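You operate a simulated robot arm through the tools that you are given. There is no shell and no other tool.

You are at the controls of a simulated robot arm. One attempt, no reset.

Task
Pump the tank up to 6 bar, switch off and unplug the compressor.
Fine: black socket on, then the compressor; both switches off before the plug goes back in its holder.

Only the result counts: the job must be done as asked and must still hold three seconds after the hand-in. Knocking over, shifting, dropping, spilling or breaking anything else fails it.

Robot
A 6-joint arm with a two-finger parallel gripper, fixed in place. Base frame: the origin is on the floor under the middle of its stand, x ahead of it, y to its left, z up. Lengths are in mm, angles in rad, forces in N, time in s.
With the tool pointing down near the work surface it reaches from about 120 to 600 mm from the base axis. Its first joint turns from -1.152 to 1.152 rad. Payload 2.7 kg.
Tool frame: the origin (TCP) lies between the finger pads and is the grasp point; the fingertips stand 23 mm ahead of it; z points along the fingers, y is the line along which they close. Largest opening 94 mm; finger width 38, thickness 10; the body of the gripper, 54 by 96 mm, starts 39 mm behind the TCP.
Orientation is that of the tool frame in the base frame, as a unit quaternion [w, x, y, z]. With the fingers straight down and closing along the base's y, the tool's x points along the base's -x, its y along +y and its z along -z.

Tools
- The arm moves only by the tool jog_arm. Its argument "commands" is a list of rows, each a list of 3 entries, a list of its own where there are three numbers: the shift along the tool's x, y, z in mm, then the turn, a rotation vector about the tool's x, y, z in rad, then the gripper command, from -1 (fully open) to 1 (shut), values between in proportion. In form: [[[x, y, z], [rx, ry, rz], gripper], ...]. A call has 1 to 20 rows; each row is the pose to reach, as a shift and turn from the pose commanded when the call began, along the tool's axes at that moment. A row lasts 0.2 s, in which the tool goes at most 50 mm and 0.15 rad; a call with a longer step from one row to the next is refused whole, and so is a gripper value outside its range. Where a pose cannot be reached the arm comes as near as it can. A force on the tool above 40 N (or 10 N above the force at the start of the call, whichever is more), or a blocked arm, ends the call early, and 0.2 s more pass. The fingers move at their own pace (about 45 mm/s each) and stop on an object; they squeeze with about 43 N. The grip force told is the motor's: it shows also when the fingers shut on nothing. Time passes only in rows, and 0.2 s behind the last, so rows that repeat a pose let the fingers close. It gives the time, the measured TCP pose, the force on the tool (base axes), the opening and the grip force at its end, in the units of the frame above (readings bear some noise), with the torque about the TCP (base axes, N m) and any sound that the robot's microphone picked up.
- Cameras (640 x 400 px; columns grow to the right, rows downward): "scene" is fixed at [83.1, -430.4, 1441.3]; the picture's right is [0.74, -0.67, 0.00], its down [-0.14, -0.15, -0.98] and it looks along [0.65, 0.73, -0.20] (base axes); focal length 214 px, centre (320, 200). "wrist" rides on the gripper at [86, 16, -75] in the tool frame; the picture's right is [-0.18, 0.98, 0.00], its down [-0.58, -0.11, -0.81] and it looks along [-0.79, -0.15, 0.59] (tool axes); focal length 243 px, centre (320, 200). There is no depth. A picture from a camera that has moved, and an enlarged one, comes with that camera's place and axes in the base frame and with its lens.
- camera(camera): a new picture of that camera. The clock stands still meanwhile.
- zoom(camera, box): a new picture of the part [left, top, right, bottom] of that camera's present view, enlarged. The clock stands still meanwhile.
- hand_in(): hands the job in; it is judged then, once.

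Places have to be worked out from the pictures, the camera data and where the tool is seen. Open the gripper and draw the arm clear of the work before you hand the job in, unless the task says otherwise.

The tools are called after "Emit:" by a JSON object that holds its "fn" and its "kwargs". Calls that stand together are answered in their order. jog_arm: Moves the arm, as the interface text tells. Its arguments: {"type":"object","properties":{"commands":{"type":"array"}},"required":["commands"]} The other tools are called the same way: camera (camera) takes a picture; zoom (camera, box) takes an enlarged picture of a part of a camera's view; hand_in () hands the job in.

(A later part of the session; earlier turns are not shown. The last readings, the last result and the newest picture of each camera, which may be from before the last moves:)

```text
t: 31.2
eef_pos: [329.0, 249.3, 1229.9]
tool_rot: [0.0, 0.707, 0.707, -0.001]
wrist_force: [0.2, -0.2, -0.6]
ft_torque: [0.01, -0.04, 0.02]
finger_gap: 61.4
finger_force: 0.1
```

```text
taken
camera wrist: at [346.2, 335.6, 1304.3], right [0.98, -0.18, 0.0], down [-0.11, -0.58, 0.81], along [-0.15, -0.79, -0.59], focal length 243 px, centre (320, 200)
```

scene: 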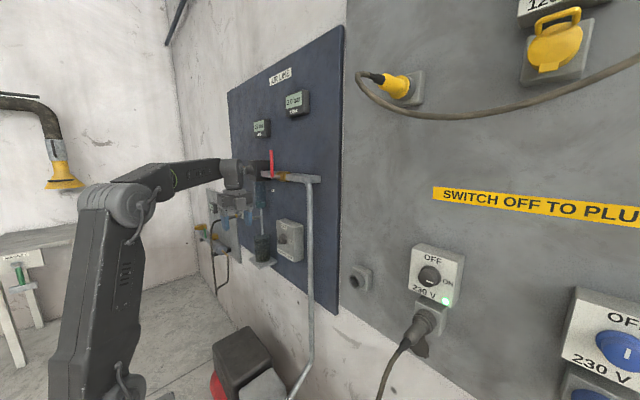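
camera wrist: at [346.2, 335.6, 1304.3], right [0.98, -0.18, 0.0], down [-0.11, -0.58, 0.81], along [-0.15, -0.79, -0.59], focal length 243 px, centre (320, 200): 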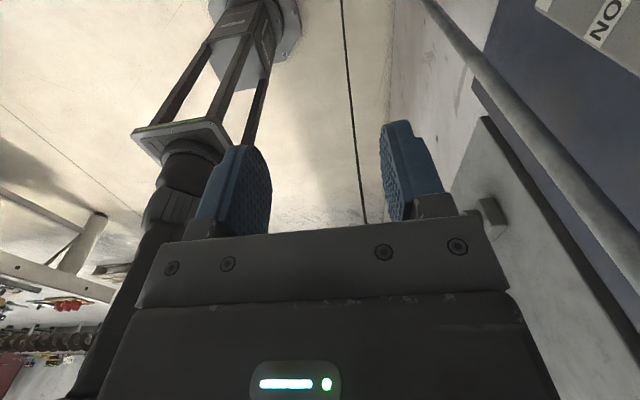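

Crossed cleanly. Now I pitch the tool level again here, ending near (400,285,1160), still clear of the cup and shelf.

Emit:
{"fn": "jog_arm", "kwargs": {"commands": [[[3, 6, 6], [-0.14, 0, 0], -0.3], [[6, 12, 12], [-0.28, 0, 0], -0.3], [[9, 18, 18], [-0.42, 0, 0], -0.3], [[12, 24, 24], [-0.56, 0, 0], -0.3], [[15, 30, 30], [-0.7, 0, 0], -0.3], [[18, 36, 36], [-0.84, 0, 0], -0.3], [[21, 42, 42], [-0.98, 0, 0], -0.3], [[24, 48, 48], [-1.12, 0, 0], -0.3], [[27, 54, 54], [-1.26, 0, 0], -0.3], [[30, 60, 60], [-1.4, 0, 0], -0.3], [[33, 66, 66], [-1.5, 0, 0], -0.3], [[36, 71, 70], [-1.5708, 0, 0], -0.3], [[36, 71, 70], [-1.5708, 0, 0], -0.3]]}}

Emit:
{"fn": "camera", "kwargs": {"camera": "scene"}}

Emit:
{"fn": "camera", "kwargs": {"camera": "wrist"}}

```text
t: 33.5
eef_pos: [453.8, 279.9, 1364.9]
tool_rot: [0.451, 0.537, 0.572, 0.427]
wrist_force: [-32.2, -6.1, -17.8]
ft_torque: [-0.15, -0.46, 0.45]
finger_gap: 50.4
finger_force: 0.0
out of reach, approached as far as the arm can: row 7, 8, 9, 10, 11
stopped in row 11: the force on the tool passed its limit at 57 N (the readings are from after the stop); the commanded pose is now the measured one
```

```text
taken
```

scene: 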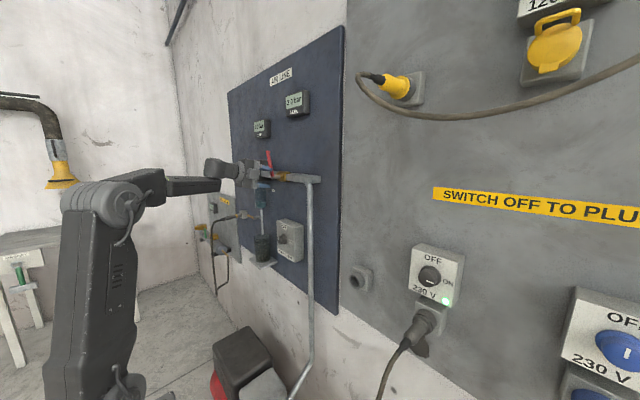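

```text
taken
camera wrist: at [382.8, 367.8, 1391.4], right [0.23, -0.13, 0.97], down [-0.8, -0.59, 0.11], along [0.56, -0.8, -0.24], focal length 243 px, centre (320, 200)
```

wrist: 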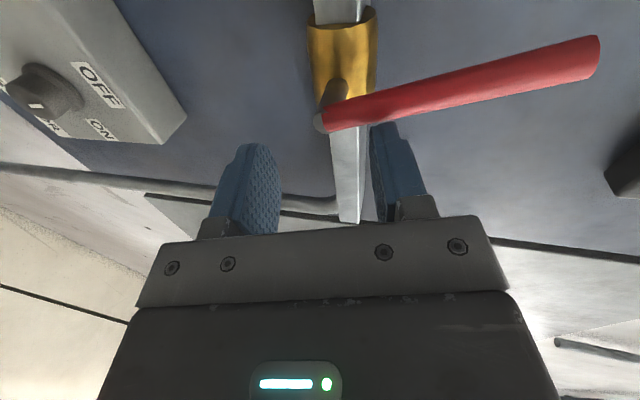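

The arm could not follow the path, drifted up to z≈1365 and touched the air line. I check the lever, the gauges and what the fingers are touching before moving.

Emit:
{"fn": "zoom", "kwargs": {"camera": "scene", "box": [215, 80, 335, 200]}}

Emit:
{"fn": "zoom", "kwargs": {"camera": "scene", "box": [220, 140, 300, 210]}}

Emit:
{"fn": "zoom", "kwargs": {"camera": "wrist", "box": [180, 0, 640, 260]}}

```text
3.33 times, centred on (275, 140) of scene
camera zoom: at [82.0, -430.5, 1441.3], right [0.74, -0.67, 0.0], down [-0.14, -0.15, -0.98], along [0.65, 0.73, -0.2], focal length 715 px, centre (470, 400)
```

zoom: 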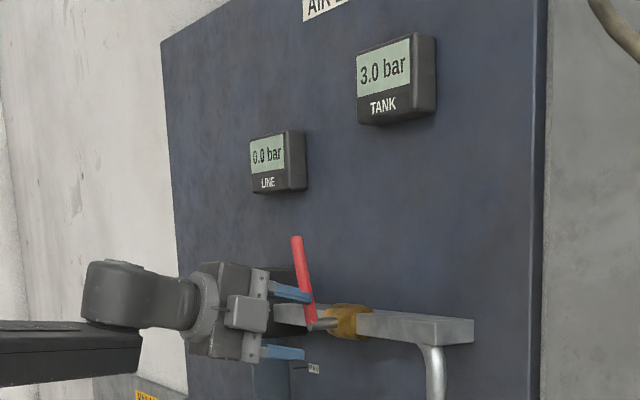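

```text
5.71 times, centred on (260, 175) of scene
camera zoom: at [82.0, -430.5, 1441.3], right [0.74, -0.67, 0.0], down [-0.14, -0.15, -0.98], along [0.65, 0.73, -0.2], focal length 1226 px, centre (663, 343)
```

zoom: 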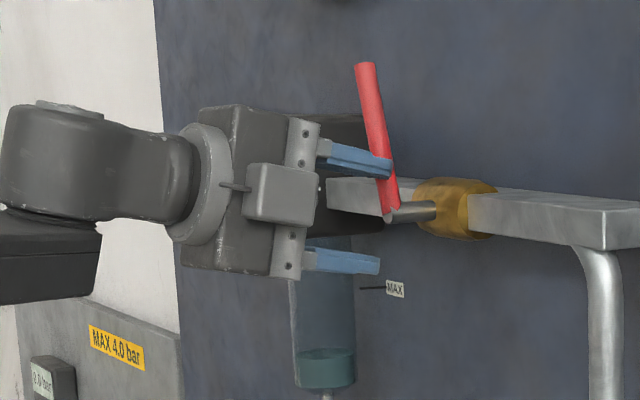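

```text
1.39 times, centred on (410, 130) of wrist
camera zoom: at [382.8, 367.8, 1391.4], right [0.23, -0.13, 0.97], down [-0.8, -0.59, 0.11], along [0.56, -0.8, -0.24], focal length 338 px, centre (195, 297)
```

zoom: 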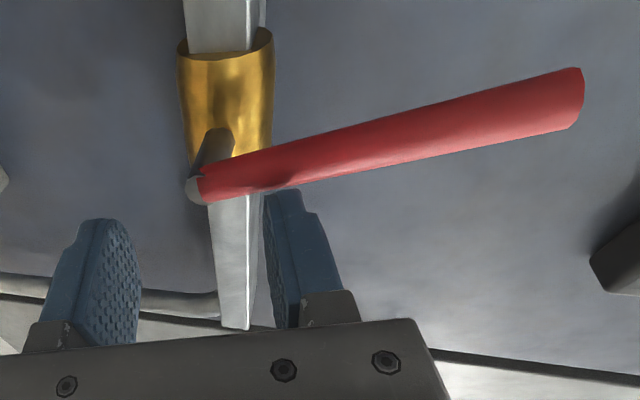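

The red lever has been pushed about 13° off vertical, and the LINE gauge still reads 0.0 bar. I back straight out along the finger direction in small steps, then see where the lever rests.

Emit:
{"fn": "jog_arm", "kwargs": {"commands": [[[0, 0, -4], [0, 0, 0], -0.08], [[0, 0, -10], [0, 0, 0], -0.08], [[0, 0, -18], [0, 0, 0], -0.08], [[0, 0, -28], [0, 0, 0], -0.08], [[0, 0, -40], [0, 0, 0], -0.08], [[0, 0, -40], [0, 0, 0], -0.08]]}}

Emit:
{"fn": "camera", "kwargs": {"camera": "wrist"}}

Emit:
{"fn": "zoom", "kwargs": {"camera": "scene", "box": [215, 80, 335, 200]}}

```text
t: 34.9
eef_pos: [417.4, 280.8, 1373.6]
tool_rot: [0.451, 0.538, 0.569, 0.428]
wrist_force: [0.4, -0.3, -0.4]
ft_torque: [-0.03, 0.03, 0.02]
finger_gap: 50.8
finger_force: 0.1
```

```text
taken
camera wrist: at [346.3, 366.6, 1402.7], right [0.23, -0.13, 0.97], down [-0.8, -0.59, 0.11], along [0.56, -0.8, -0.24], focal length 243 px, centre (320, 200)
```

wrist: 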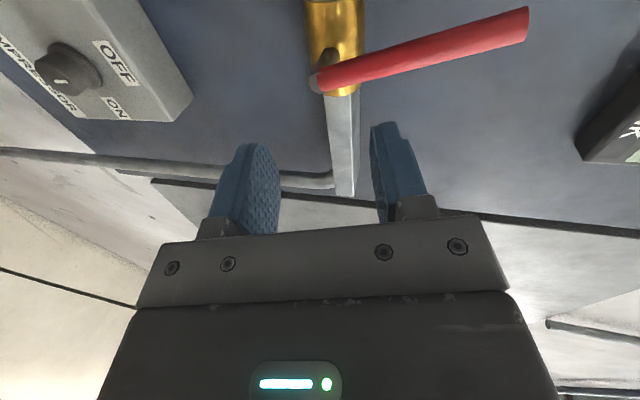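

```text
3.33 times, centred on (275, 140) of scene
camera zoom: at [83.1, -430.4, 1441.3], right [0.74, -0.67, 0.0], down [-0.14, -0.15, -0.98], along [0.65, 0.73, -0.2], focal length 715 px, centre (470, 400)
```

zoom: 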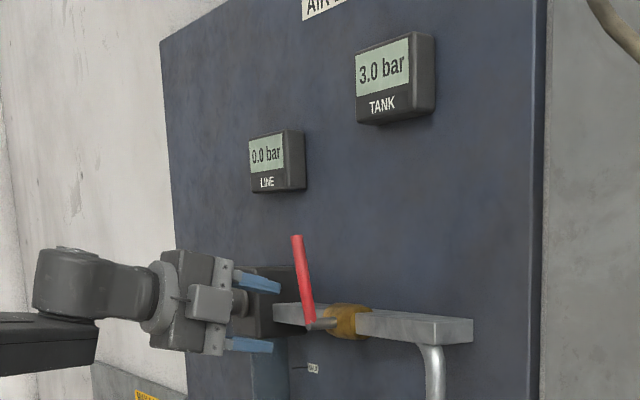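

The lever stays tilted (base ≈(490,286,1360), tip ≈(490,314,1459), about 15°), so I'll have to set it upright again. First I bring the tool back and down. On this side the last joint should be unwound the other way round, so I can work with the camera on top.

Emit:
{"fn": "jog_arm", "kwargs": {"commands": [[[0, 0, -20], [0, 0, 0], -0.08], [[0, 0, -40], [0, 0, 0], -0.08], [[0, 0, -60], [0, 0, 0], -0.08], [[-4, -16, -60], [0.13, 0, 0], -0.08], [[-6, -32, -60], [0.26, 0, 0], -0.08], [[-8, -48, -60], [0.39, 0, 0], -0.08], [[-10, -64, -60], [0.52, 0, 0], -0.08], [[-12, -80, -60], [0.65, 0, 0], -0.08]]}}

```text
t: 36.7
eef_pos: [340.1, 262.7, 1310.5]
tool_rot: [0.255, 0.653, 0.677, 0.224]
wrist_force: [0.3, -0.4, -0.3]
ft_torque: [0.02, -0.03, 0.03]
finger_gap: 50.8
finger_force: 0.1
```

That tracks well. I finish pitching down.

Emit:
{"fn": "jog_arm", "kwargs": {"commands": [[[-2, -11, 11], [0.14, 0, 0], -0.08], [[-4, -22, 22], [0.28, 0, 0], -0.08], [[-6, -34, 34], [0.42, 0, 0], -0.08], [[-8, -46, 46], [0.56, 0, 0], -0.08], [[-9, -57, 56], [0.69, 0, 0], -0.08], [[-9, -57, 56], [0.69, 0, 0], -0.08]]}}

Emit:
{"fn": "zoom", "kwargs": {"camera": "scene", "box": [200, 80, 350, 280]}}

```text
t: 38.1
eef_pos: [331.9, 250.0, 1232.5]
tool_rot: [0.02, 0.702, 0.712, -0.018]
wrist_force: [-1.6, -0.2, -1.0]
ft_torque: [-0.02, -0.02, -0.01]
finger_gap: 50.9
finger_force: 0.0
```

```text
2.00 times, centred on (275, 180) of scene
camera zoom: at [83.1, -430.4, 1441.3], right [0.74, -0.67, 0.0], down [-0.14, -0.15, -0.98], along [0.65, 0.73, -0.2], focal length 429 px, centre (410, 240)
```

zoom: 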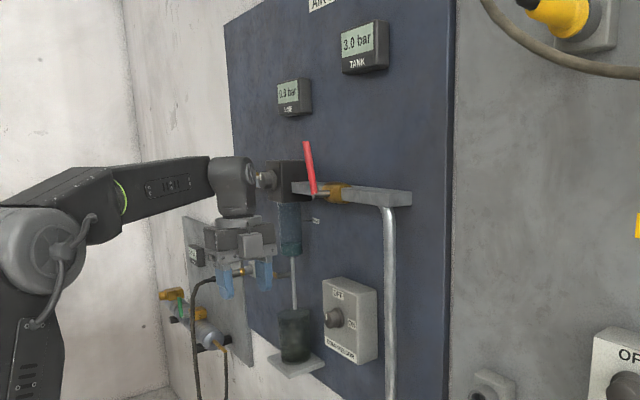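

I check the LINE gauge closely, because the valve is cracked open by about 15°.

Emit:
{"fn": "zoom", "kwargs": {"camera": "scene", "box": [245, 85, 315, 145]}}

Emit:
{"fn": "zoom", "kwargs": {"camera": "scene", "box": [225, 145, 300, 200]}}

```text
6.67 times, centred on (280, 115) of scene
camera zoom: at [83.1, -430.4, 1441.3], right [0.74, -0.67, 0.0], down [-0.14, -0.15, -0.98], along [0.65, 0.73, -0.2], focal length 1430 px, centre (587, 767)
```

zoom: 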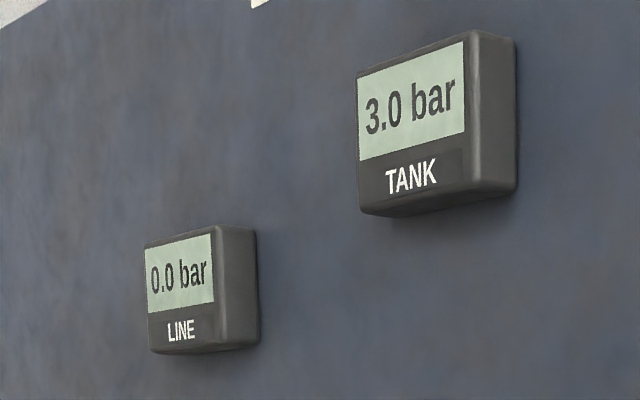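

```text
7.27 times, centred on (262, 172) of scene
camera zoom: at [83.1, -430.4, 1441.3], right [0.74, -0.67, 0.0], down [-0.14, -0.15, -0.98], along [0.65, 0.73, -0.2], focal length 1560 px, centre (738, 400)
```

zoom: 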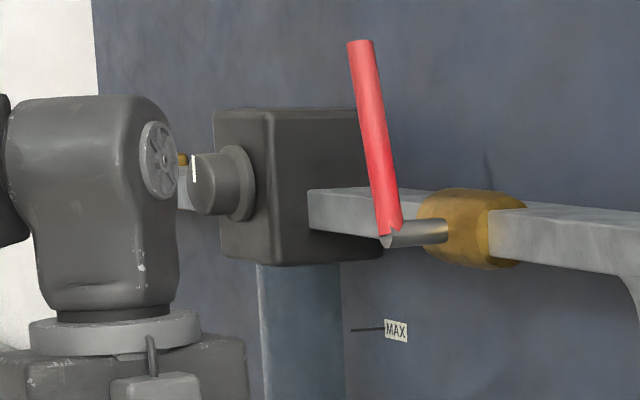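

LINE 0.0, TANK 3.0, so nothing leaks. I unwind the last joint by -270° while pointing down in free space, so the camera ends up facing the wall side.

Emit:
{"fn": "jog_arm", "kwargs": {"commands": [[[0, 0, 0], [0, 0, -0.15], -0.08], [[0, 0, 0], [0, 0, -0.3], -0.08], [[0, 0, 0], [0, 0, -0.45], -0.08], [[0, 0, 0], [0, 0, -0.6], -0.08], [[0, 0, 0], [0, 0, -0.75], -0.08], [[0, 0, 0], [0, 0, -0.9], -0.08], [[0, 0, 0], [0, 0, -1.05], -0.08], [[0, 0, 0], [0, 0, -1.2], -0.08], [[0, 0, 0], [0, 0, -1.35], -0.08], [[0, 0, 0], [0, 0, -1.5], -0.08], [[0, 0, 0], [0, 0, -1.65], -0.08], [[0, 0, 0], [0, 0, -1.8], -0.08], [[0, 0, 0], [0, 0, -1.95], -0.08], [[0, 0, 0], [0, 0, -2.1], -0.08], [[0, 0, 0], [0, 0, -2.25], -0.08], [[0, 0, 0], [0, 0, -2.4], -0.08]]}}

Emit:
{"fn": "jog_arm", "kwargs": {"commands": [[[0, 0, 0], [0, 0, -0.15], -0.08], [[0, 0, 0], [0, 0, -0.3], -0.08], [[0, 0, 0], [0, 0, -0.45], -0.08], [[0, 0, 0], [0, 0, -0.6], -0.08], [[0, 0, 0], [0, 0, -0.75], -0.08], [[0, 0, 0], [0, 0, -0.9], -0.08], [[0, 0, 0], [0, 0, -1.05], -0.08], [[0, 0, 0], [0, 0, -1.2], -0.08], [[0, 0, 0], [0, 0, -1.35], -0.08], [[0, 0, 0], [0, 0, -1.5], -0.08], [[0, 0, 0], [0, 0, -1.65], -0.08], [[0, 0, 0], [0, 0, -1.8], -0.08], [[0, 0, 0], [0, 0, -1.95], -0.08], [[0, 0, 0], [0, 0, -2.1], -0.08], [[0, 0, 0], [0, 0, -2.25], -0.08], [[0, 0, 0], [0, 0, -2.312], -0.08]]}}

```text
t: 41.5
eef_pos: [331.7, 249.0, 1231.7]
tool_rot: [-0.009, -0.411, 0.911, -0.025]
wrist_force: [0.5, 0.5, -0.5]
ft_torque: [-0.03, 0.0, 0.0]
finger_gap: 50.9
finger_force: 0.0
```

```text
t: 44.9
eef_pos: [332.6, 249.5, 1232.1]
tool_rot: [0.026, 1.0, 0.008, 0.002]
wrist_force: [0.4, 0.6, -0.2]
ft_torque: [-0.02, -0.01, 0.02]
finger_gap: 50.6
finger_force: 0.1
```

Unwound. A small tilt (0.05 rad) is left over, so I correct it and then pitch up in two checked stages.

Emit:
{"fn": "jog_arm", "kwargs": {"commands": [[[0, 0, 0], [0.052, 0, 0.016], -0.08], [[0, 0, 0], [0.052, 0, 0.016], -0.08]]}}

Emit:
{"fn": "jog_arm", "kwargs": {"commands": [[[6, 0, 0], [0, 0.14, 0], -0.08], [[12, 0, 0], [0, 0.28, 0], -0.08], [[18, 0, 0], [0, 0.42, 0], -0.08], [[24, 0, 0], [0, 0.56, 0], -0.08], [[30, 0, 0], [0, 0.7, 0], -0.08]]}}

```text
t: 45.5
eef_pos: [332.2, 250.4, 1231.8]
tool_rot: [0.0, 1.0, 0.0, 0.003]
wrist_force: [0.2, 0.3, -0.2]
ft_torque: [0.01, 0.0, 0.01]
finger_gap: 50.7
finger_force: 0.0
```

```text
t: 46.7
eef_pos: [361.9, 250.6, 1233.7]
tool_rot: [0.001, 0.938, 0.001, 0.346]
wrist_force: [0.6, 0.5, -0.3]
ft_torque: [-0.03, 0.02, 0.0]
finger_gap: 50.9
finger_force: 0.1
```

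On track, with no reach warnings. I continue to level.

Emit:
{"fn": "jog_arm", "kwargs": {"commands": [[[4, 0, 3.5], [0, 0.13, 0], -0.08], [[8, 0, 7], [0, 0.26, 0], -0.08], [[12, 0, 10.5], [0, 0.39, 0], -0.08], [[16, 0, 14], [0, 0.52, 0], -0.08], [[20, 0, 17.5], [0, 0.65, 0], -0.08], [[24, 0, 21], [0, 0.78, 0], -0.08], [[29, 0, 24.5], [0, 0.868, 0], -0.08], [[29, 0, 24.5], [0, 0.868, 0], -0.08]]}}

Emit:
{"fn": "camera", "kwargs": {"camera": "scene"}}

Emit:
{"fn": "camera", "kwargs": {"camera": "wrist"}}

```text
t: 48.5
eef_pos: [401.5, 248.4, 1232.5]
tool_rot: [0.001, 0.705, 0.0, 0.709]
wrist_force: [0.5, -0.2, -0.5]
ft_torque: [0.03, -0.02, 0.02]
finger_gap: 51.1
finger_force: 0.1
```

```text
taken
```

scene: 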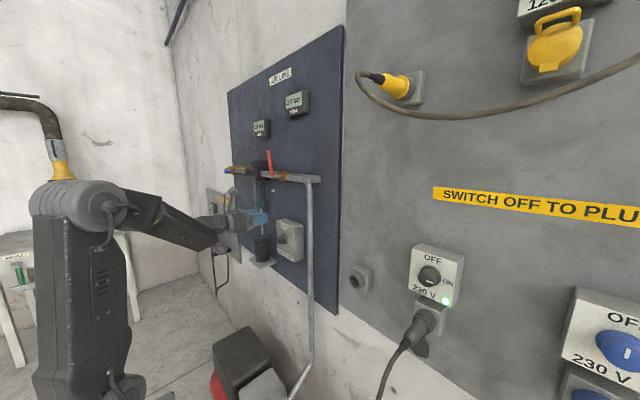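

```text
taken
camera wrist: at [326.4, 233.5, 1318.9], right [0.0, -0.98, -0.18], down [-0.8, 0.11, -0.58], along [0.59, 0.15, -0.79], focal length 243 px, centre (320, 200)
```

wrist: 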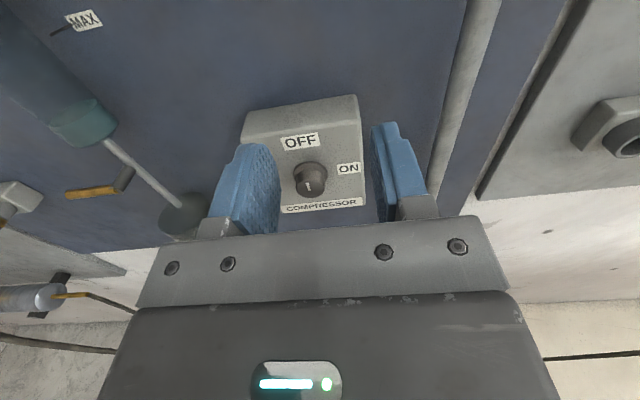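

This posture works on this side. First I restore the red lever: I go up at x≈400 to z≈1442 in front of it, with fingers closing sideways.

Emit:
{"fn": "jog_arm", "kwargs": {"commands": [[[35, -10, 0], [0, 0, 0], -0.08], [[70, -20, 0], [0, 0, 0], -0.08], [[105, -30, 0], [0, 0, 0], -0.08], [[140, -40, 0], [0, 0, 0], -0.08], [[175, -50, 0], [0, 0, 0], -0.08], [[209, -58, 0], [0, 0, 0], -0.08], [[209, -58, 0], [0, 0, 0], -0.08]]}}

Emit:
{"fn": "camera", "kwargs": {"camera": "wrist"}}

Emit:
{"fn": "camera", "kwargs": {"camera": "scene"}}

```text
t: 50.1
eef_pos: [401.2, 306.6, 1441.3]
tool_rot: [0.002, 0.707, -0.001, 0.708]
wrist_force: [0.9, 0.5, 0.3]
ft_torque: [0.04, 0.05, 0.0]
finger_gap: 51.2
finger_force: 0.1
```

```text
taken
camera wrist: at [325.7, 291.2, 1527.6], right [0.0, -0.98, -0.18], down [-0.81, 0.11, -0.58], along [0.59, 0.15, -0.79], focal length 243 px, centre (320, 200)
```

wrist: 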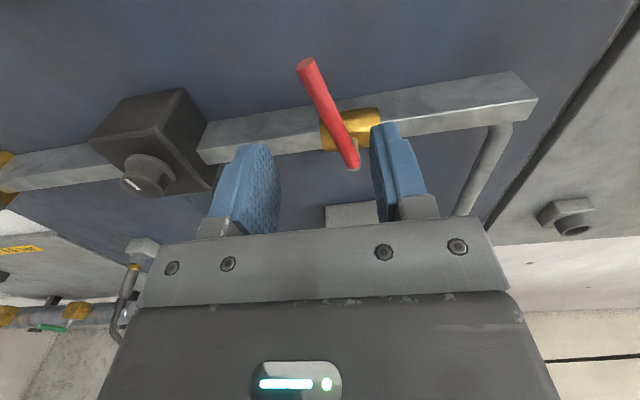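

```text
taken
```

scene: 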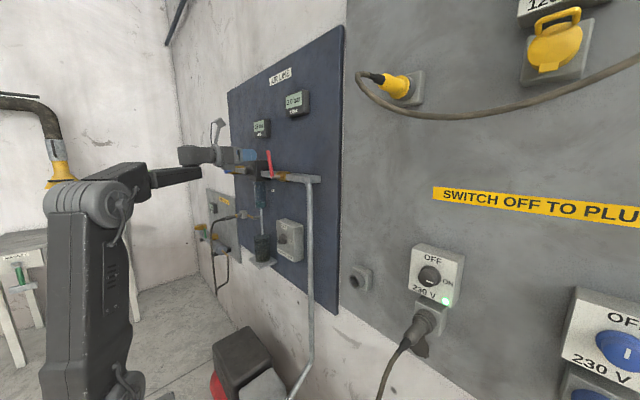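

I see the lever clearly between the fingers: tip ≈(490,314,1455), base ≈(490,290,1357). I advance to straddle its upper part.

Emit:
{"fn": "jog_arm", "kwargs": {"commands": [[[0, 0, 20], [0, 0, 0], -0.08], [[0, -1, 40], [0, 0, 0], -0.08], [[0, -2, 60], [0, 0, 0], -0.08], [[0, -2, 78], [0, 0, 0], -0.08], [[0, -2, 78], [0, 0, 0], -0.08]]}}

Emit:
{"fn": "camera", "kwargs": {"camera": "wrist"}}

```text
t: 51.3
eef_pos: [478.2, 309.1, 1441.1]
tool_rot: [0.001, 0.707, 0.0, 0.707]
wrist_force: [0.3, 0.0, 0.7]
ft_torque: [-0.03, 0.01, 0.0]
finger_gap: 50.7
finger_force: 0.0
```

```text
taken
camera wrist: at [403.8, 293.5, 1528.4], right [0.0, -0.98, -0.18], down [-0.81, 0.11, -0.58], along [0.59, 0.15, -0.79], focal length 243 px, centre (320, 200)
```

wrist: 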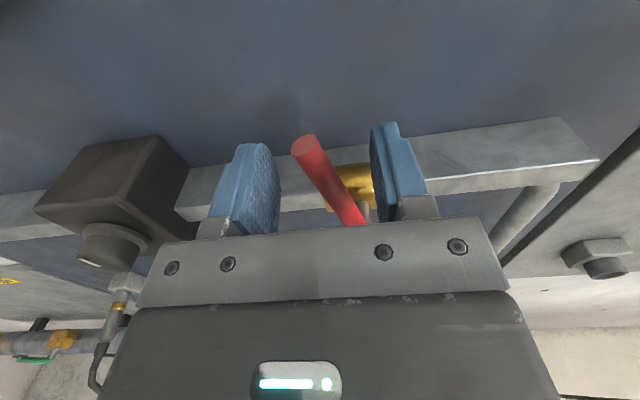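

The lever stands between the fingers. I narrow the gap to about 24 mm and push it gently toward -y in stages.

Emit:
{"fn": "jog_arm", "kwargs": {"commands": [[[0, 0, 0], [0, 0, 0], 0.2], [[0, 0, 0], [0, 0, 0], 0.49], [[0, 0, 0], [0, 0, 0], 0.49], [[0, 4, 0], [0, 0, 0], 0.49], [[0, 8, 0], [0, 0, 0], 0.49], [[0, 12, 0], [0, 0, 0], 0.49], [[0, 15, 0], [0, 0, 0], 0.49], [[0, 15, 0], [0, 0, 0], 0.49]]}}

Emit:
{"fn": "camera", "kwargs": {"camera": "wrist"}}

Emit:
{"fn": "zoom", "kwargs": {"camera": "scene", "box": [225, 135, 325, 200]}}

```text
t: 53.1
eef_pos: [478.4, 294.5, 1441.9]
tool_rot: [0.001, 0.706, 0.0, 0.708]
wrist_force: [-0.4, 0.6, 0.2]
ft_torque: [-0.05, -0.04, 0.03]
finger_gap: 24.2
finger_force: 0.6
```

```text
taken
camera wrist: at [403.6, 278.7, 1527.6], right [0.0, -0.98, -0.18], down [-0.81, 0.11, -0.58], along [0.59, 0.15, -0.79], focal length 243 px, centre (320, 200)
```

wrist: 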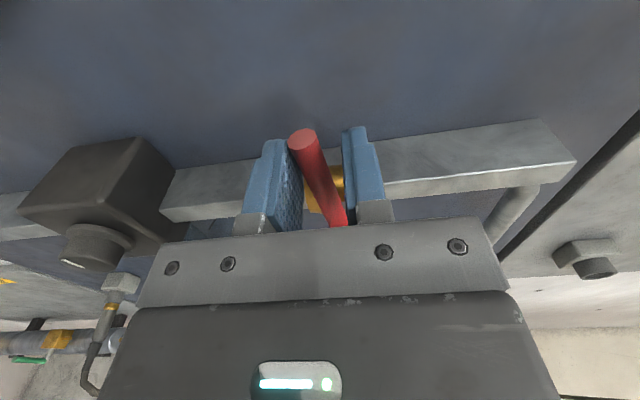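

```text
6.15 times, centred on (275, 168) of scene
camera zoom: at [83.1, -430.4, 1441.3], right [0.74, -0.67, 0.0], down [-0.14, -0.15, -0.98], along [0.65, 0.73, -0.2], focal length 1320 px, centre (597, 400)
```

zoom: 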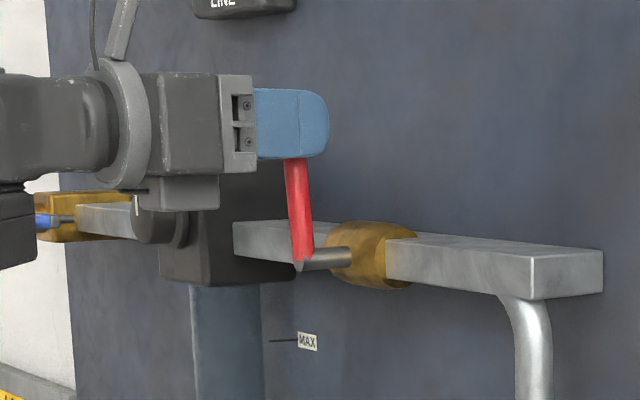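

I zoom to judge the lever's present angle.

Emit:
{"fn": "zoom", "kwargs": {"camera": "scene", "box": [255, 150, 295, 185]}}

Emit:
{"fn": "zoom", "kwargs": {"camera": "wrist", "box": [240, 110, 400, 240]}}

```text
11.43 times, centred on (275, 168) of scene
camera zoom: at [83.1, -430.4, 1441.3], right [0.74, -0.67, 0.0], down [-0.14, -0.15, -0.98], along [0.65, 0.73, -0.2], focal length 2451 px, centre (834, 571)
```

zoom: 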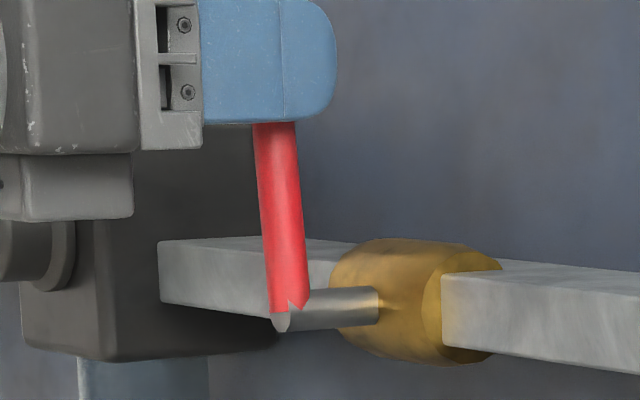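

```text
3.08 times, centred on (320, 175) of wrist
camera zoom: at [403.6, 278.7, 1527.6], right [0.0, -0.98, -0.18], down [-0.81, 0.11, -0.58], along [0.59, 0.15, -0.79], focal length 746 px, centre (320, 277)
```

zoom: 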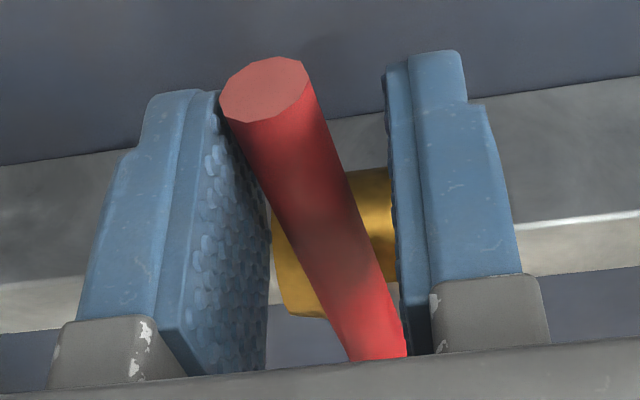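

It now leans about 4–5°. I push another 7 mm and check the reaction force.

Emit:
{"fn": "jog_arm", "kwargs": {"commands": [[[0, 2, 0], [0, 0, 0], 0.49], [[0, 4, 0], [0, 0, 0], 0.49], [[0, 6, 0], [0, 0, 0], 0.49], [[0, 7, 0], [0, 0, 0], 0.49], [[0, 7, 0], [0, 0, 0], 0.49]]}}

Emit:
{"fn": "zoom", "kwargs": {"camera": "scene", "box": [255, 150, 295, 185]}}

Emit:
{"fn": "zoom", "kwargs": {"camera": "wrist", "box": [240, 110, 400, 240]}}

```text
t: 54.3
eef_pos: [480.1, 288.0, 1441.7]
tool_rot: [0.0, 0.707, 0.0, 0.707]
wrist_force: [0.0, 0.3, -0.4]
ft_torque: [0.0, -0.03, -0.01]
finger_gap: 24.1
finger_force: 0.1
```

```text
11.43 times, centred on (275, 168) of scene
camera zoom: at [83.1, -430.4, 1441.3], right [0.74, -0.67, 0.0], down [-0.14, -0.15, -0.98], along [0.65, 0.73, -0.2], focal length 2451 px, centre (834, 571)
```

zoom: 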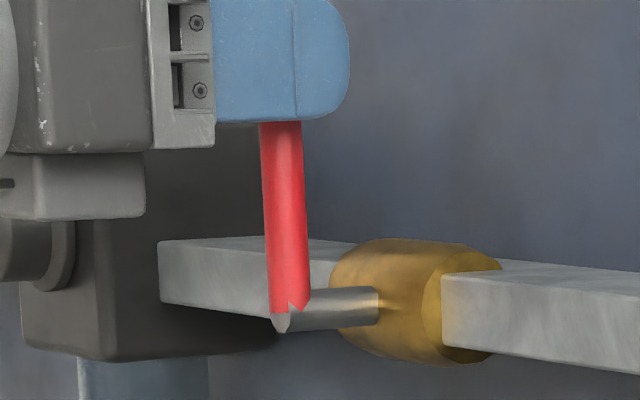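

```text
3.08 times, centred on (320, 175) of wrist
camera zoom: at [403.8, 271.3, 1528.1], right [0.0, -0.98, -0.18], down [-0.81, 0.11, -0.58], along [0.59, 0.15, -0.79], focal length 746 px, centre (320, 277)
```

zoom: 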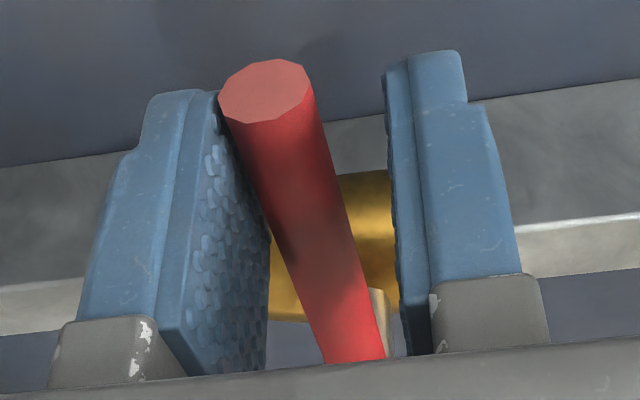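

The lever is vertical again within about 1°. I open, back straight out, and compare it with the first picture.

Emit:
{"fn": "jog_arm", "kwargs": {"commands": [[[0, 0, 0], [0, 0, 0], 0.2], [[0, 0, 0], [0, 0, 0], -0.08], [[0, 0, 0], [0, 0, 0], -0.08], [[0, 0, -20], [0, 0, 0], -0.08], [[0, 0, -45], [0, 0, 0], -0.08], [[0, 0, -75], [0, 0, 0], -0.08], [[0, 0, -90], [0, 0, 0], -0.08], [[0, 0, -90], [0, 0, 0], -0.08]]}}

Emit:
{"fn": "zoom", "kwargs": {"camera": "scene", "box": [210, 140, 350, 228]}}

Emit:
{"fn": "zoom", "kwargs": {"camera": "scene", "box": [255, 150, 295, 185]}}

Emit:
{"fn": "zoom", "kwargs": {"camera": "scene", "box": [245, 85, 315, 145]}}

```text
t: 56.1
eef_pos: [387.2, 285.8, 1441.3]
tool_rot: [0.001, 0.707, -0.001, 0.707]
wrist_force: [0.3, -0.3, -0.7]
ft_torque: [-0.03, 0.03, 0.05]
finger_gap: 50.8
finger_force: 0.0
```

```text
4.55 times, centred on (280, 184) of scene
camera zoom: at [83.1, -430.4, 1441.3], right [0.74, -0.67, 0.0], down [-0.14, -0.15, -0.98], along [0.65, 0.73, -0.2], focal length 975 px, centre (502, 273)
```

zoom: 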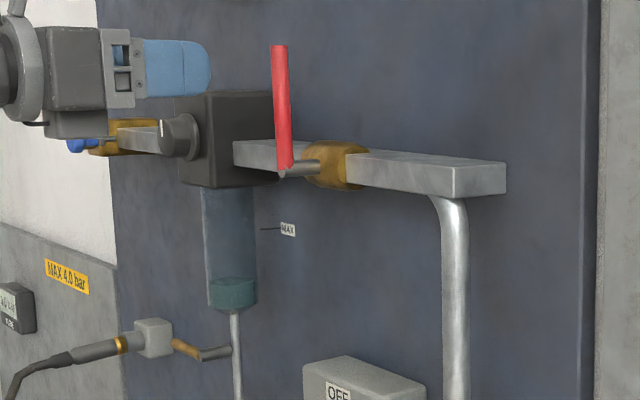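

```text
11.43 times, centred on (275, 168) of scene
camera zoom: at [83.1, -430.4, 1441.3], right [0.74, -0.67, 0.0], down [-0.14, -0.15, -0.98], along [0.65, 0.73, -0.2], focal length 2451 px, centre (834, 571)
```

zoom: 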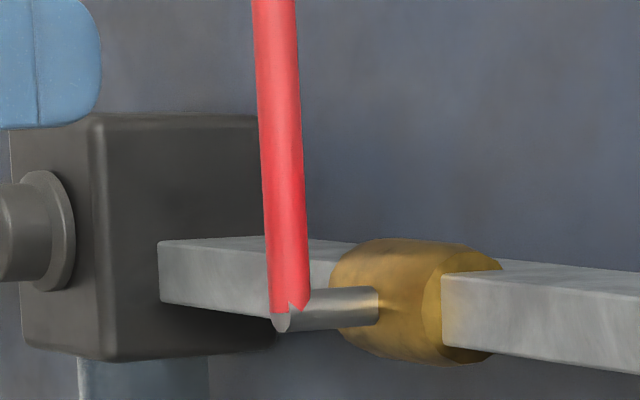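

```text
6.67 times, centred on (280, 115) of scene
camera zoom: at [83.1, -430.4, 1441.3], right [0.74, -0.67, 0.0], down [-0.14, -0.15, -0.98], along [0.65, 0.73, -0.2], focal length 1430 px, centre (587, 767)
```

zoom: 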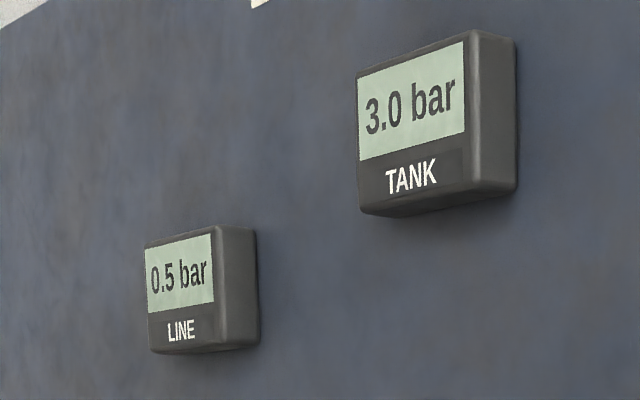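

The lever matches its first picture, but LINE now reads 0.5 bar, so some air slipped through while the lever was off vertical. I wait a second and see whether it keeps rising.

Emit:
{"fn": "jog_arm", "kwargs": {"commands": [[[0, 0, 0], [0, 0, 0], -0.08], [[0, 0, 0], [0, 0, 0], -0.08], [[0, 0, 0], [0, 0, 0], -0.08], [[0, 0, 0], [0, 0, 0], -0.08], [[0, 0, 0], [0, 0, 0], -0.08]]}}

Emit:
{"fn": "zoom", "kwargs": {"camera": "scene", "box": [245, 85, 315, 145]}}

Emit:
{"fn": "zoom", "kwargs": {"camera": "scene", "box": [190, 150, 290, 290]}}

```text
t: 57.3
eef_pos: [387.6, 285.1, 1441.5]
tool_rot: [0.0, 0.706, 0.001, 0.708]
wrist_force: [0.5, 0.4, -0.4]
ft_torque: [0.01, 0.01, 0.0]
finger_gap: 50.9
finger_force: 0.1
```

```text
6.67 times, centred on (280, 115) of scene
camera zoom: at [83.1, -430.4, 1441.3], right [0.74, -0.67, 0.0], down [-0.14, -0.15, -0.98], along [0.65, 0.73, -0.2], focal length 1430 px, centre (587, 767)
```

zoom: 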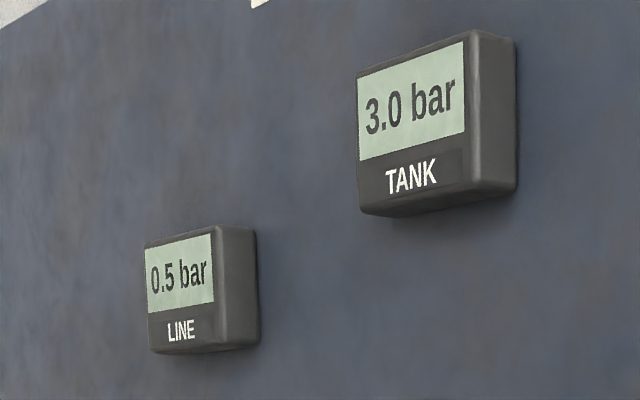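

```text
2.86 times, centred on (240, 220) of scene
camera zoom: at [83.1, -430.4, 1441.3], right [0.74, -0.67, 0.0], down [-0.14, -0.15, -0.98], along [0.65, 0.73, -0.2], focal length 613 px, centre (549, 143)
```

zoom: 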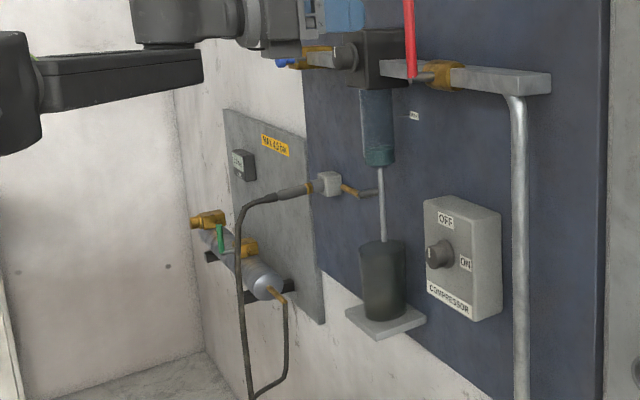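

LINE holds steady at 0.5 bar, so the valve is properly shut again and the lever is back where it was. The compressor knob triangulates to about (504,284,1112). I go down in front of it at x≈390.

Emit:
{"fn": "jog_arm", "kwargs": {"commands": [[[-40, 0, 0], [0, 0, 0], -0.08], [[-85, 0, 0], [0, 0, 0], -0.08], [[-130, 0, 0], [0, 0, 0], -0.08], [[-175, 0, 0], [0, 0, 0], -0.08], [[-220, 0, 0], [0, 0, 0], -0.08], [[-260, 0, 0], [0, 0, 0], -0.08], [[-295, 0, 0], [0, 0, 0], -0.08], [[-315, 0, 0], [0, 0, 0], -0.08], [[-315, 0, 0], [0, 0, 0], -0.08]]}}

Emit:
{"fn": "camera", "kwargs": {"camera": "wrist"}}

Emit:
{"fn": "camera", "kwargs": {"camera": "scene"}}

```text
t: 59.3
eef_pos: [387.6, 288.2, 1126.3]
tool_rot: [0.0, 0.706, 0.001, 0.708]
wrist_force: [-0.5, -0.2, 0.2]
ft_torque: [0.02, 0.0, -0.03]
finger_gap: 50.7
finger_force: 0.1
```

```text
taken
camera wrist: at [313.4, 271.4, 1213.5], right [0.0, -0.98, -0.18], down [-0.81, 0.11, -0.58], along [0.59, 0.15, -0.79], focal length 243 px, centre (320, 200)
```

wrist: 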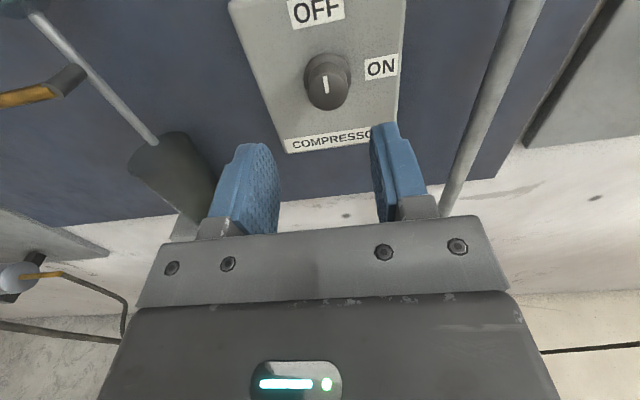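

```text
taken
```

scene: 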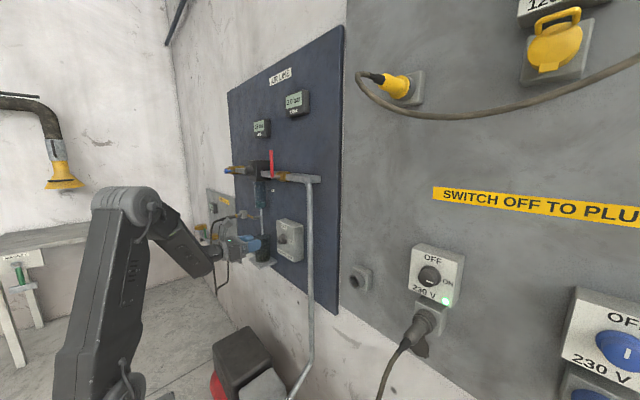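

I zoom on the knob for a precise fix; the cup to the left stays clear of the fingers.

Emit:
{"fn": "zoom", "kwargs": {"camera": "wrist", "box": [288, 45, 368, 120]}}

Emit:
{"fn": "zoom", "kwargs": {"camera": "scene", "box": [240, 210, 320, 275]}}

```text
5.33 times, centred on (328, 82) of wrist
camera zoom: at [313.4, 271.4, 1213.5], right [0.0, -0.98, -0.18], down [-0.81, 0.11, -0.58], along [0.59, 0.15, -0.79], focal length 1294 px, centre (277, 827)
```

zoom: 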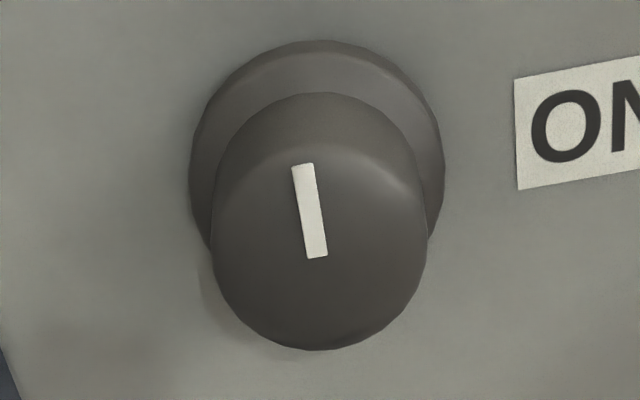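

```text
6.15 times, centred on (280, 242) of scene
camera zoom: at [83.1, -430.4, 1441.3], right [0.74, -0.67, 0.0], down [-0.14, -0.15, -0.98], along [0.65, 0.73, -0.2], focal length 1320 px, centre (566, -62)
```

zoom: 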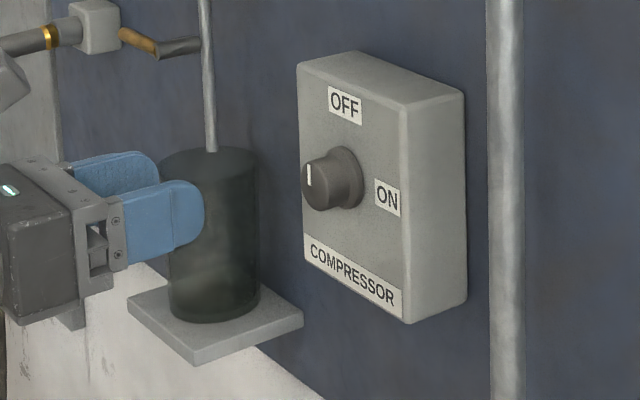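

Knob fix: face ≈(498,284.3,1110), diameter ≈32 mm. I approach to x≈455 in line with it and recheck.

Emit:
{"fn": "jog_arm", "kwargs": {"commands": [[[-8, 1.5, 15], [0, 0, 0], -0.08], [[-17, 3.3, 35], [0, 0, 0], -0.08], [[-17, 3.3, 55], [0, 0, 0], -0.08], [[-17, 3.3, 67], [0, 0, 0], -0.08], [[-17, 3.3, 67], [0, 0, 0], -0.08]]}}

Emit:
{"fn": "camera", "kwargs": {"camera": "wrist"}}

Emit:
{"fn": "zoom", "kwargs": {"camera": "wrist", "box": [270, 80, 370, 180]}}

Emit:
{"fn": "zoom", "kwargs": {"camera": "scene", "box": [240, 210, 320, 275]}}

```text
t: 60.5
eef_pos: [457.0, 283.3, 1109.8]
tool_rot: [0.0, 0.707, 0.0, 0.707]
wrist_force: [-0.8, -0.5, -0.2]
ft_torque: [-0.01, -0.01, -0.01]
finger_gap: 50.6
finger_force: 0.1
```

```text
taken
camera wrist: at [382.6, 266.8, 1195.9], right [0.0, -0.98, -0.18], down [-0.81, 0.11, -0.58], along [0.59, 0.15, -0.79], focal length 243 px, centre (320, 200)
```

wrist: 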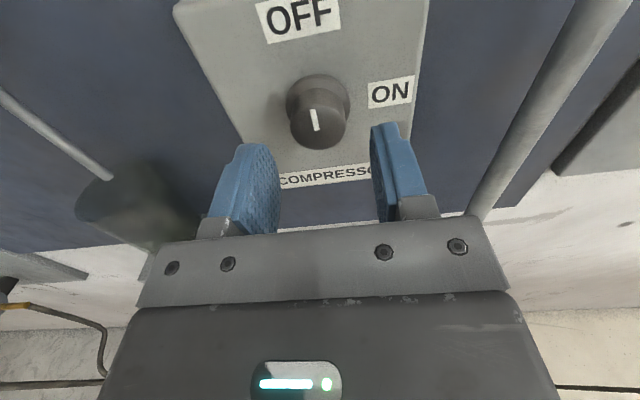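

```text
4.00 times, centred on (320, 130) of wrist
camera zoom: at [382.6, 266.8, 1195.9], right [0.0, -0.98, -0.18], down [-0.81, 0.11, -0.58], along [0.59, 0.15, -0.79], focal length 970 px, centre (320, 480)
```

zoom: 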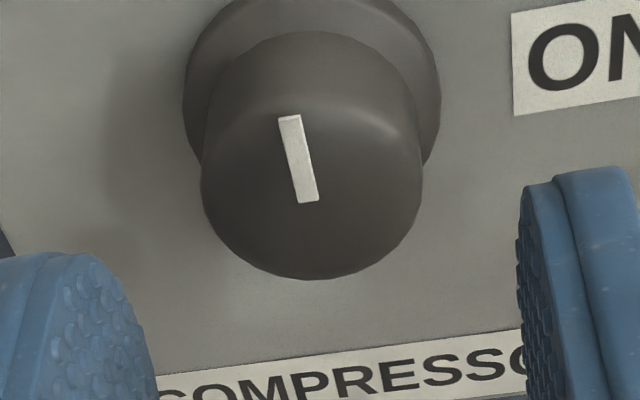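

```text
6.15 times, centred on (280, 242) of scene
camera zoom: at [83.1, -430.4, 1441.3], right [0.74, -0.67, 0.0], down [-0.14, -0.15, -0.98], along [0.65, 0.73, -0.2], focal length 1320 px, centre (566, -62)
```

zoom: 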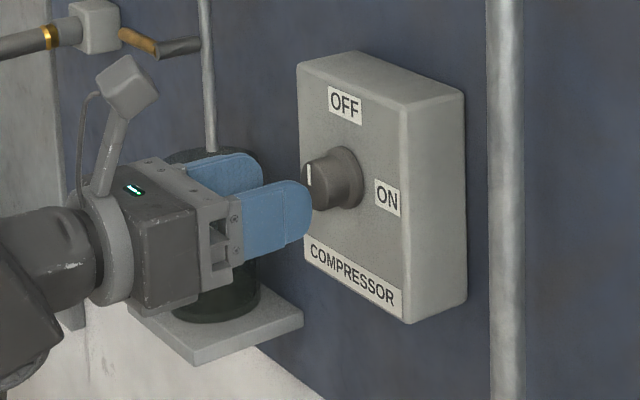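

Knob ≈(498.7,284.2,1109.2). I make a 1 mm correction, go in to TCP x≈486, close on the knob, and check the side forces.

Emit:
{"fn": "jog_arm", "kwargs": {"commands": [[[-0.5, -1, 14], [0, 0, 0], -0.08], [[-0.5, -1, 29], [0, 0, 0], -0.08], [[-0.5, -1, 29], [0, 0, 0], -0.08], [[-0.5, -1, 29], [0, 0, 0], 0.25], [[-0.5, -1, 29], [0, 0, 0], 1], [[-0.5, -1, 29], [0, 0, 0], 1]]}}

Emit:
{"fn": "camera", "kwargs": {"camera": "wrist"}}

```text
t: 61.9
eef_pos: [486.0, 285.0, 1109.4]
tool_rot: [0.0, 0.707, 0.001, 0.708]
wrist_force: [6.9, 8.0, 0.8]
ft_torque: [0.05, 0.06, 0.22]
finger_gap: 32.7
finger_force: 45.2
```

```text
taken
camera wrist: at [411.3, 268.8, 1195.8], right [0.0, -0.98, -0.18], down [-0.81, 0.11, -0.58], along [0.59, 0.15, -0.79], focal length 243 px, centre (320, 200)
```

wrist: 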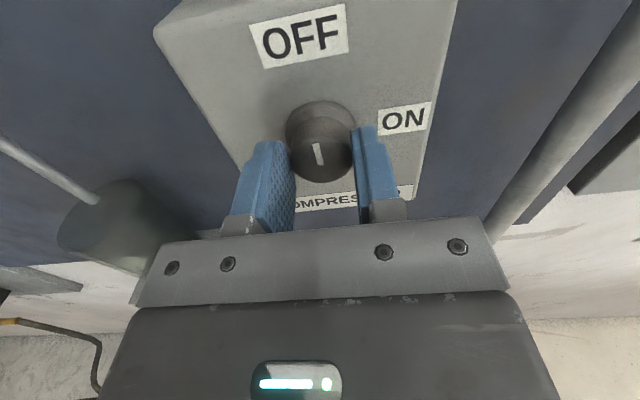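

Gripped (32.7 mm) with only a small side load. I turn the compressor switch 90° clockwise to ON and look at the gauge.

Emit:
{"fn": "jog_arm", "kwargs": {"commands": [[[0, -0.5, 0], [0, 0, 0.13], 1], [[0, -0.5, 0], [0, 0, 0.26], 1], [[0, -0.5, 0], [0, 0, 0.39], 1], [[0, -0.5, 0], [0, 0, 0.52], 1], [[0, -0.5, 0], [0, 0, 0.65], 1], [[0, -0.5, 0], [0, 0, 0.78], 1], [[0, -0.5, 0], [0, 0, 0.91], 1], [[0, -0.5, 0], [0, 0, 1.04], 1], [[0, -0.5, 0], [0, 0, 1.17], 1], [[0, -0.5, 0], [0, 0, 1.3], 1], [[0, -0.5, 0], [0, 0, 1.43], 1], [[0, -0.5, 0], [0, 0, 1.56], 1], [[0, -0.5, 0], [0, 0, 1.5708], 1]]}}

Emit:
{"fn": "zoom", "kwargs": {"camera": "scene", "box": [245, 85, 315, 145]}}

Emit:
{"fn": "camera", "kwargs": {"camera": "wrist"}}

Emit:
{"fn": "camera", "kwargs": {"camera": "scene"}}

```text
t: 64.7
eef_pos: [486.1, 284.5, 1105.3]
tool_rot: [0.498, -0.501, 0.502, -0.499]
wrist_force: [15.8, -11.7, -24.8]
ft_torque: [-0.46, 0.56, -0.13]
finger_gap: 32.8
finger_force: 44.7
```

```text
6.67 times, centred on (280, 115) of scene
camera zoom: at [84.1, -430.5, 1441.2], right [0.74, -0.67, 0.0], down [-0.14, -0.15, -0.98], along [0.65, 0.73, -0.2], focal length 1430 px, centre (587, 767)
```

zoom: 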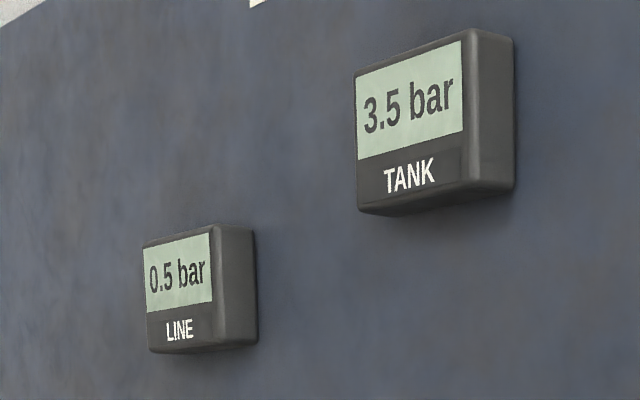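

```text
taken
camera wrist: at [410.6, 198.2, 1089.5], right [-0.01, 0.18, -0.98], down [-0.8, 0.58, 0.11], along [0.59, 0.79, 0.14], focal length 243 px, centre (320, 200)
```

wrist: 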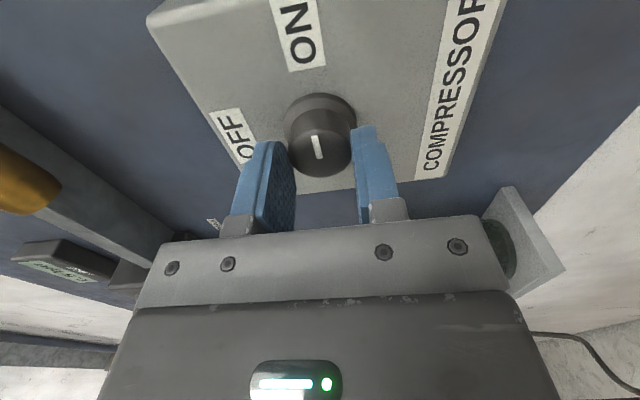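

```text
taken
```

scene: 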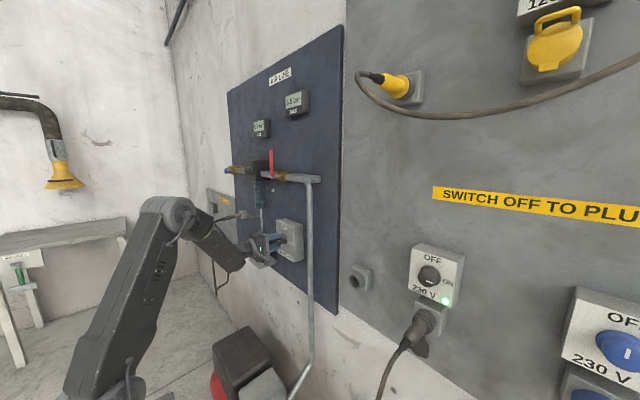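

The compressor is running and TANK already reads 3.5 bar. I hold still briefly to measure the rate.

Emit:
{"fn": "jog_arm", "kwargs": {"commands": [[[0, 0, 0], [0, 0, 0], 1], [[0, 0, 0], [0, 0, 0], 1], [[0, 0, 0], [0, 0, 0], 1], [[0, 0, 0], [0, 0, 0], 1]]}}

Emit:
{"fn": "zoom", "kwargs": {"camera": "scene", "box": [245, 85, 315, 145]}}

```text
t: 65.7
eef_pos: [485.6, 284.0, 1105.9]
tool_rot: [-0.497, 0.502, -0.501, 0.5]
wrist_force: [15.4, -10.6, -24.5]
ft_torque: [-0.28, 0.52, -0.22]
finger_gap: 32.8
finger_force: 44.9
```

```text
6.67 times, centred on (280, 115) of scene
camera zoom: at [84.0, -430.5, 1441.2], right [0.74, -0.67, 0.0], down [-0.14, -0.15, -0.98], along [0.65, 0.73, -0.2], focal length 1430 px, centre (587, 767)
```

zoom: 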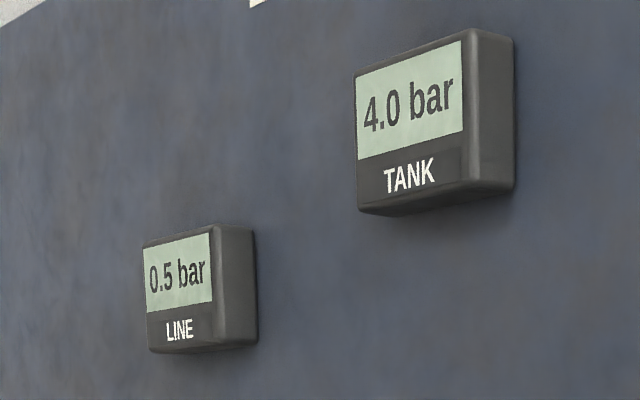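

The rate is about 0.5 bar/s. I turn the switch back early on purpose, to learn the OFF delay and land safely below 6 bar; then I can top up.

Emit:
{"fn": "jog_arm", "kwargs": {"commands": [[[0, 0, 0], [0, 0, 0], 1], [[0, 0, 0], [0, 0, 0], 1], [[0, 0, 0], [0, 0, 0], 1], [[0, 0, 0], [0, 0, 0], 1], [[0, 0, 0], [0, 0, -0.15], 1], [[0, 0, 0], [0, 0, -0.3], 1], [[0, 0, 0], [0, 0, -0.45], 1], [[0, 0, 0], [0, 0, -0.6], 1], [[0, 0, 0], [0, 0, -0.75], 1], [[0, 0, 0], [0, 0, -0.9], 1], [[0, 0, 0], [0, 0, -1.05], 1], [[0, 0, 0], [0, 0, -1.2], 1], [[0, 0, 0], [0, 0, -1.35], 1], [[0, 0, 0], [0, 0, -1.5], 1], [[0, 0, 0], [0, 0, -1.5708], 1]]}}

Emit:
{"fn": "zoom", "kwargs": {"camera": "scene", "box": [245, 85, 315, 145]}}

Emit:
{"fn": "camera", "kwargs": {"camera": "wrist"}}

```text
t: 68.9
eef_pos: [485.8, 286.1, 1105.5]
tool_rot: [0.002, 0.71, 0.002, 0.704]
wrist_force: [16.3, -6.4, -25.2]
ft_torque: [0.15, 0.47, -0.27]
finger_gap: 32.6
finger_force: 45.0
```

```text
6.67 times, centred on (280, 115) of scene
camera zoom: at [84.1, -430.4, 1441.2], right [0.74, -0.67, 0.0], down [-0.14, -0.15, -0.98], along [0.65, 0.73, -0.2], focal length 1430 px, centre (587, 767)
```

zoom: 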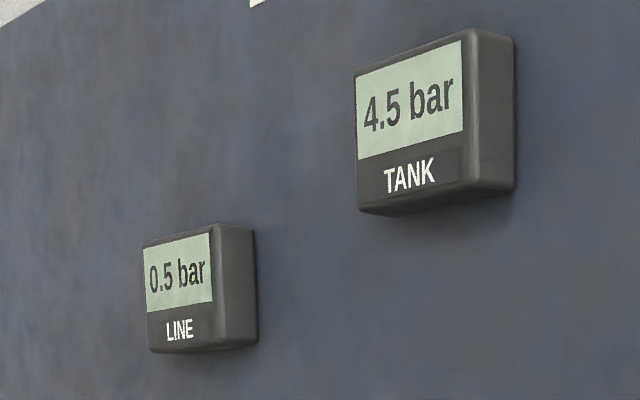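

```text
taken
camera wrist: at [410.9, 269.3, 1192.9], right [0.0, -0.98, -0.18], down [-0.81, 0.11, -0.58], along [0.59, 0.14, -0.8], focal length 243 px, centre (320, 200)
```

wrist: 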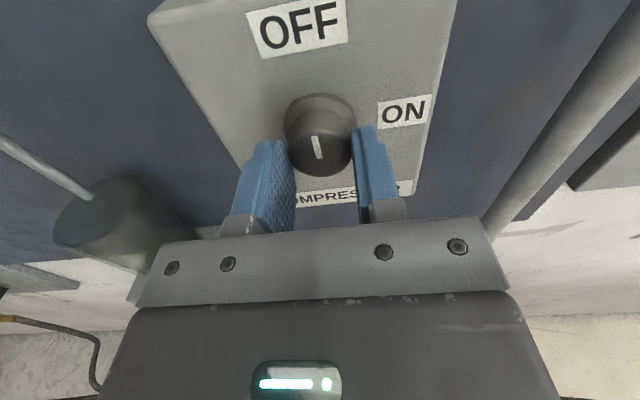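

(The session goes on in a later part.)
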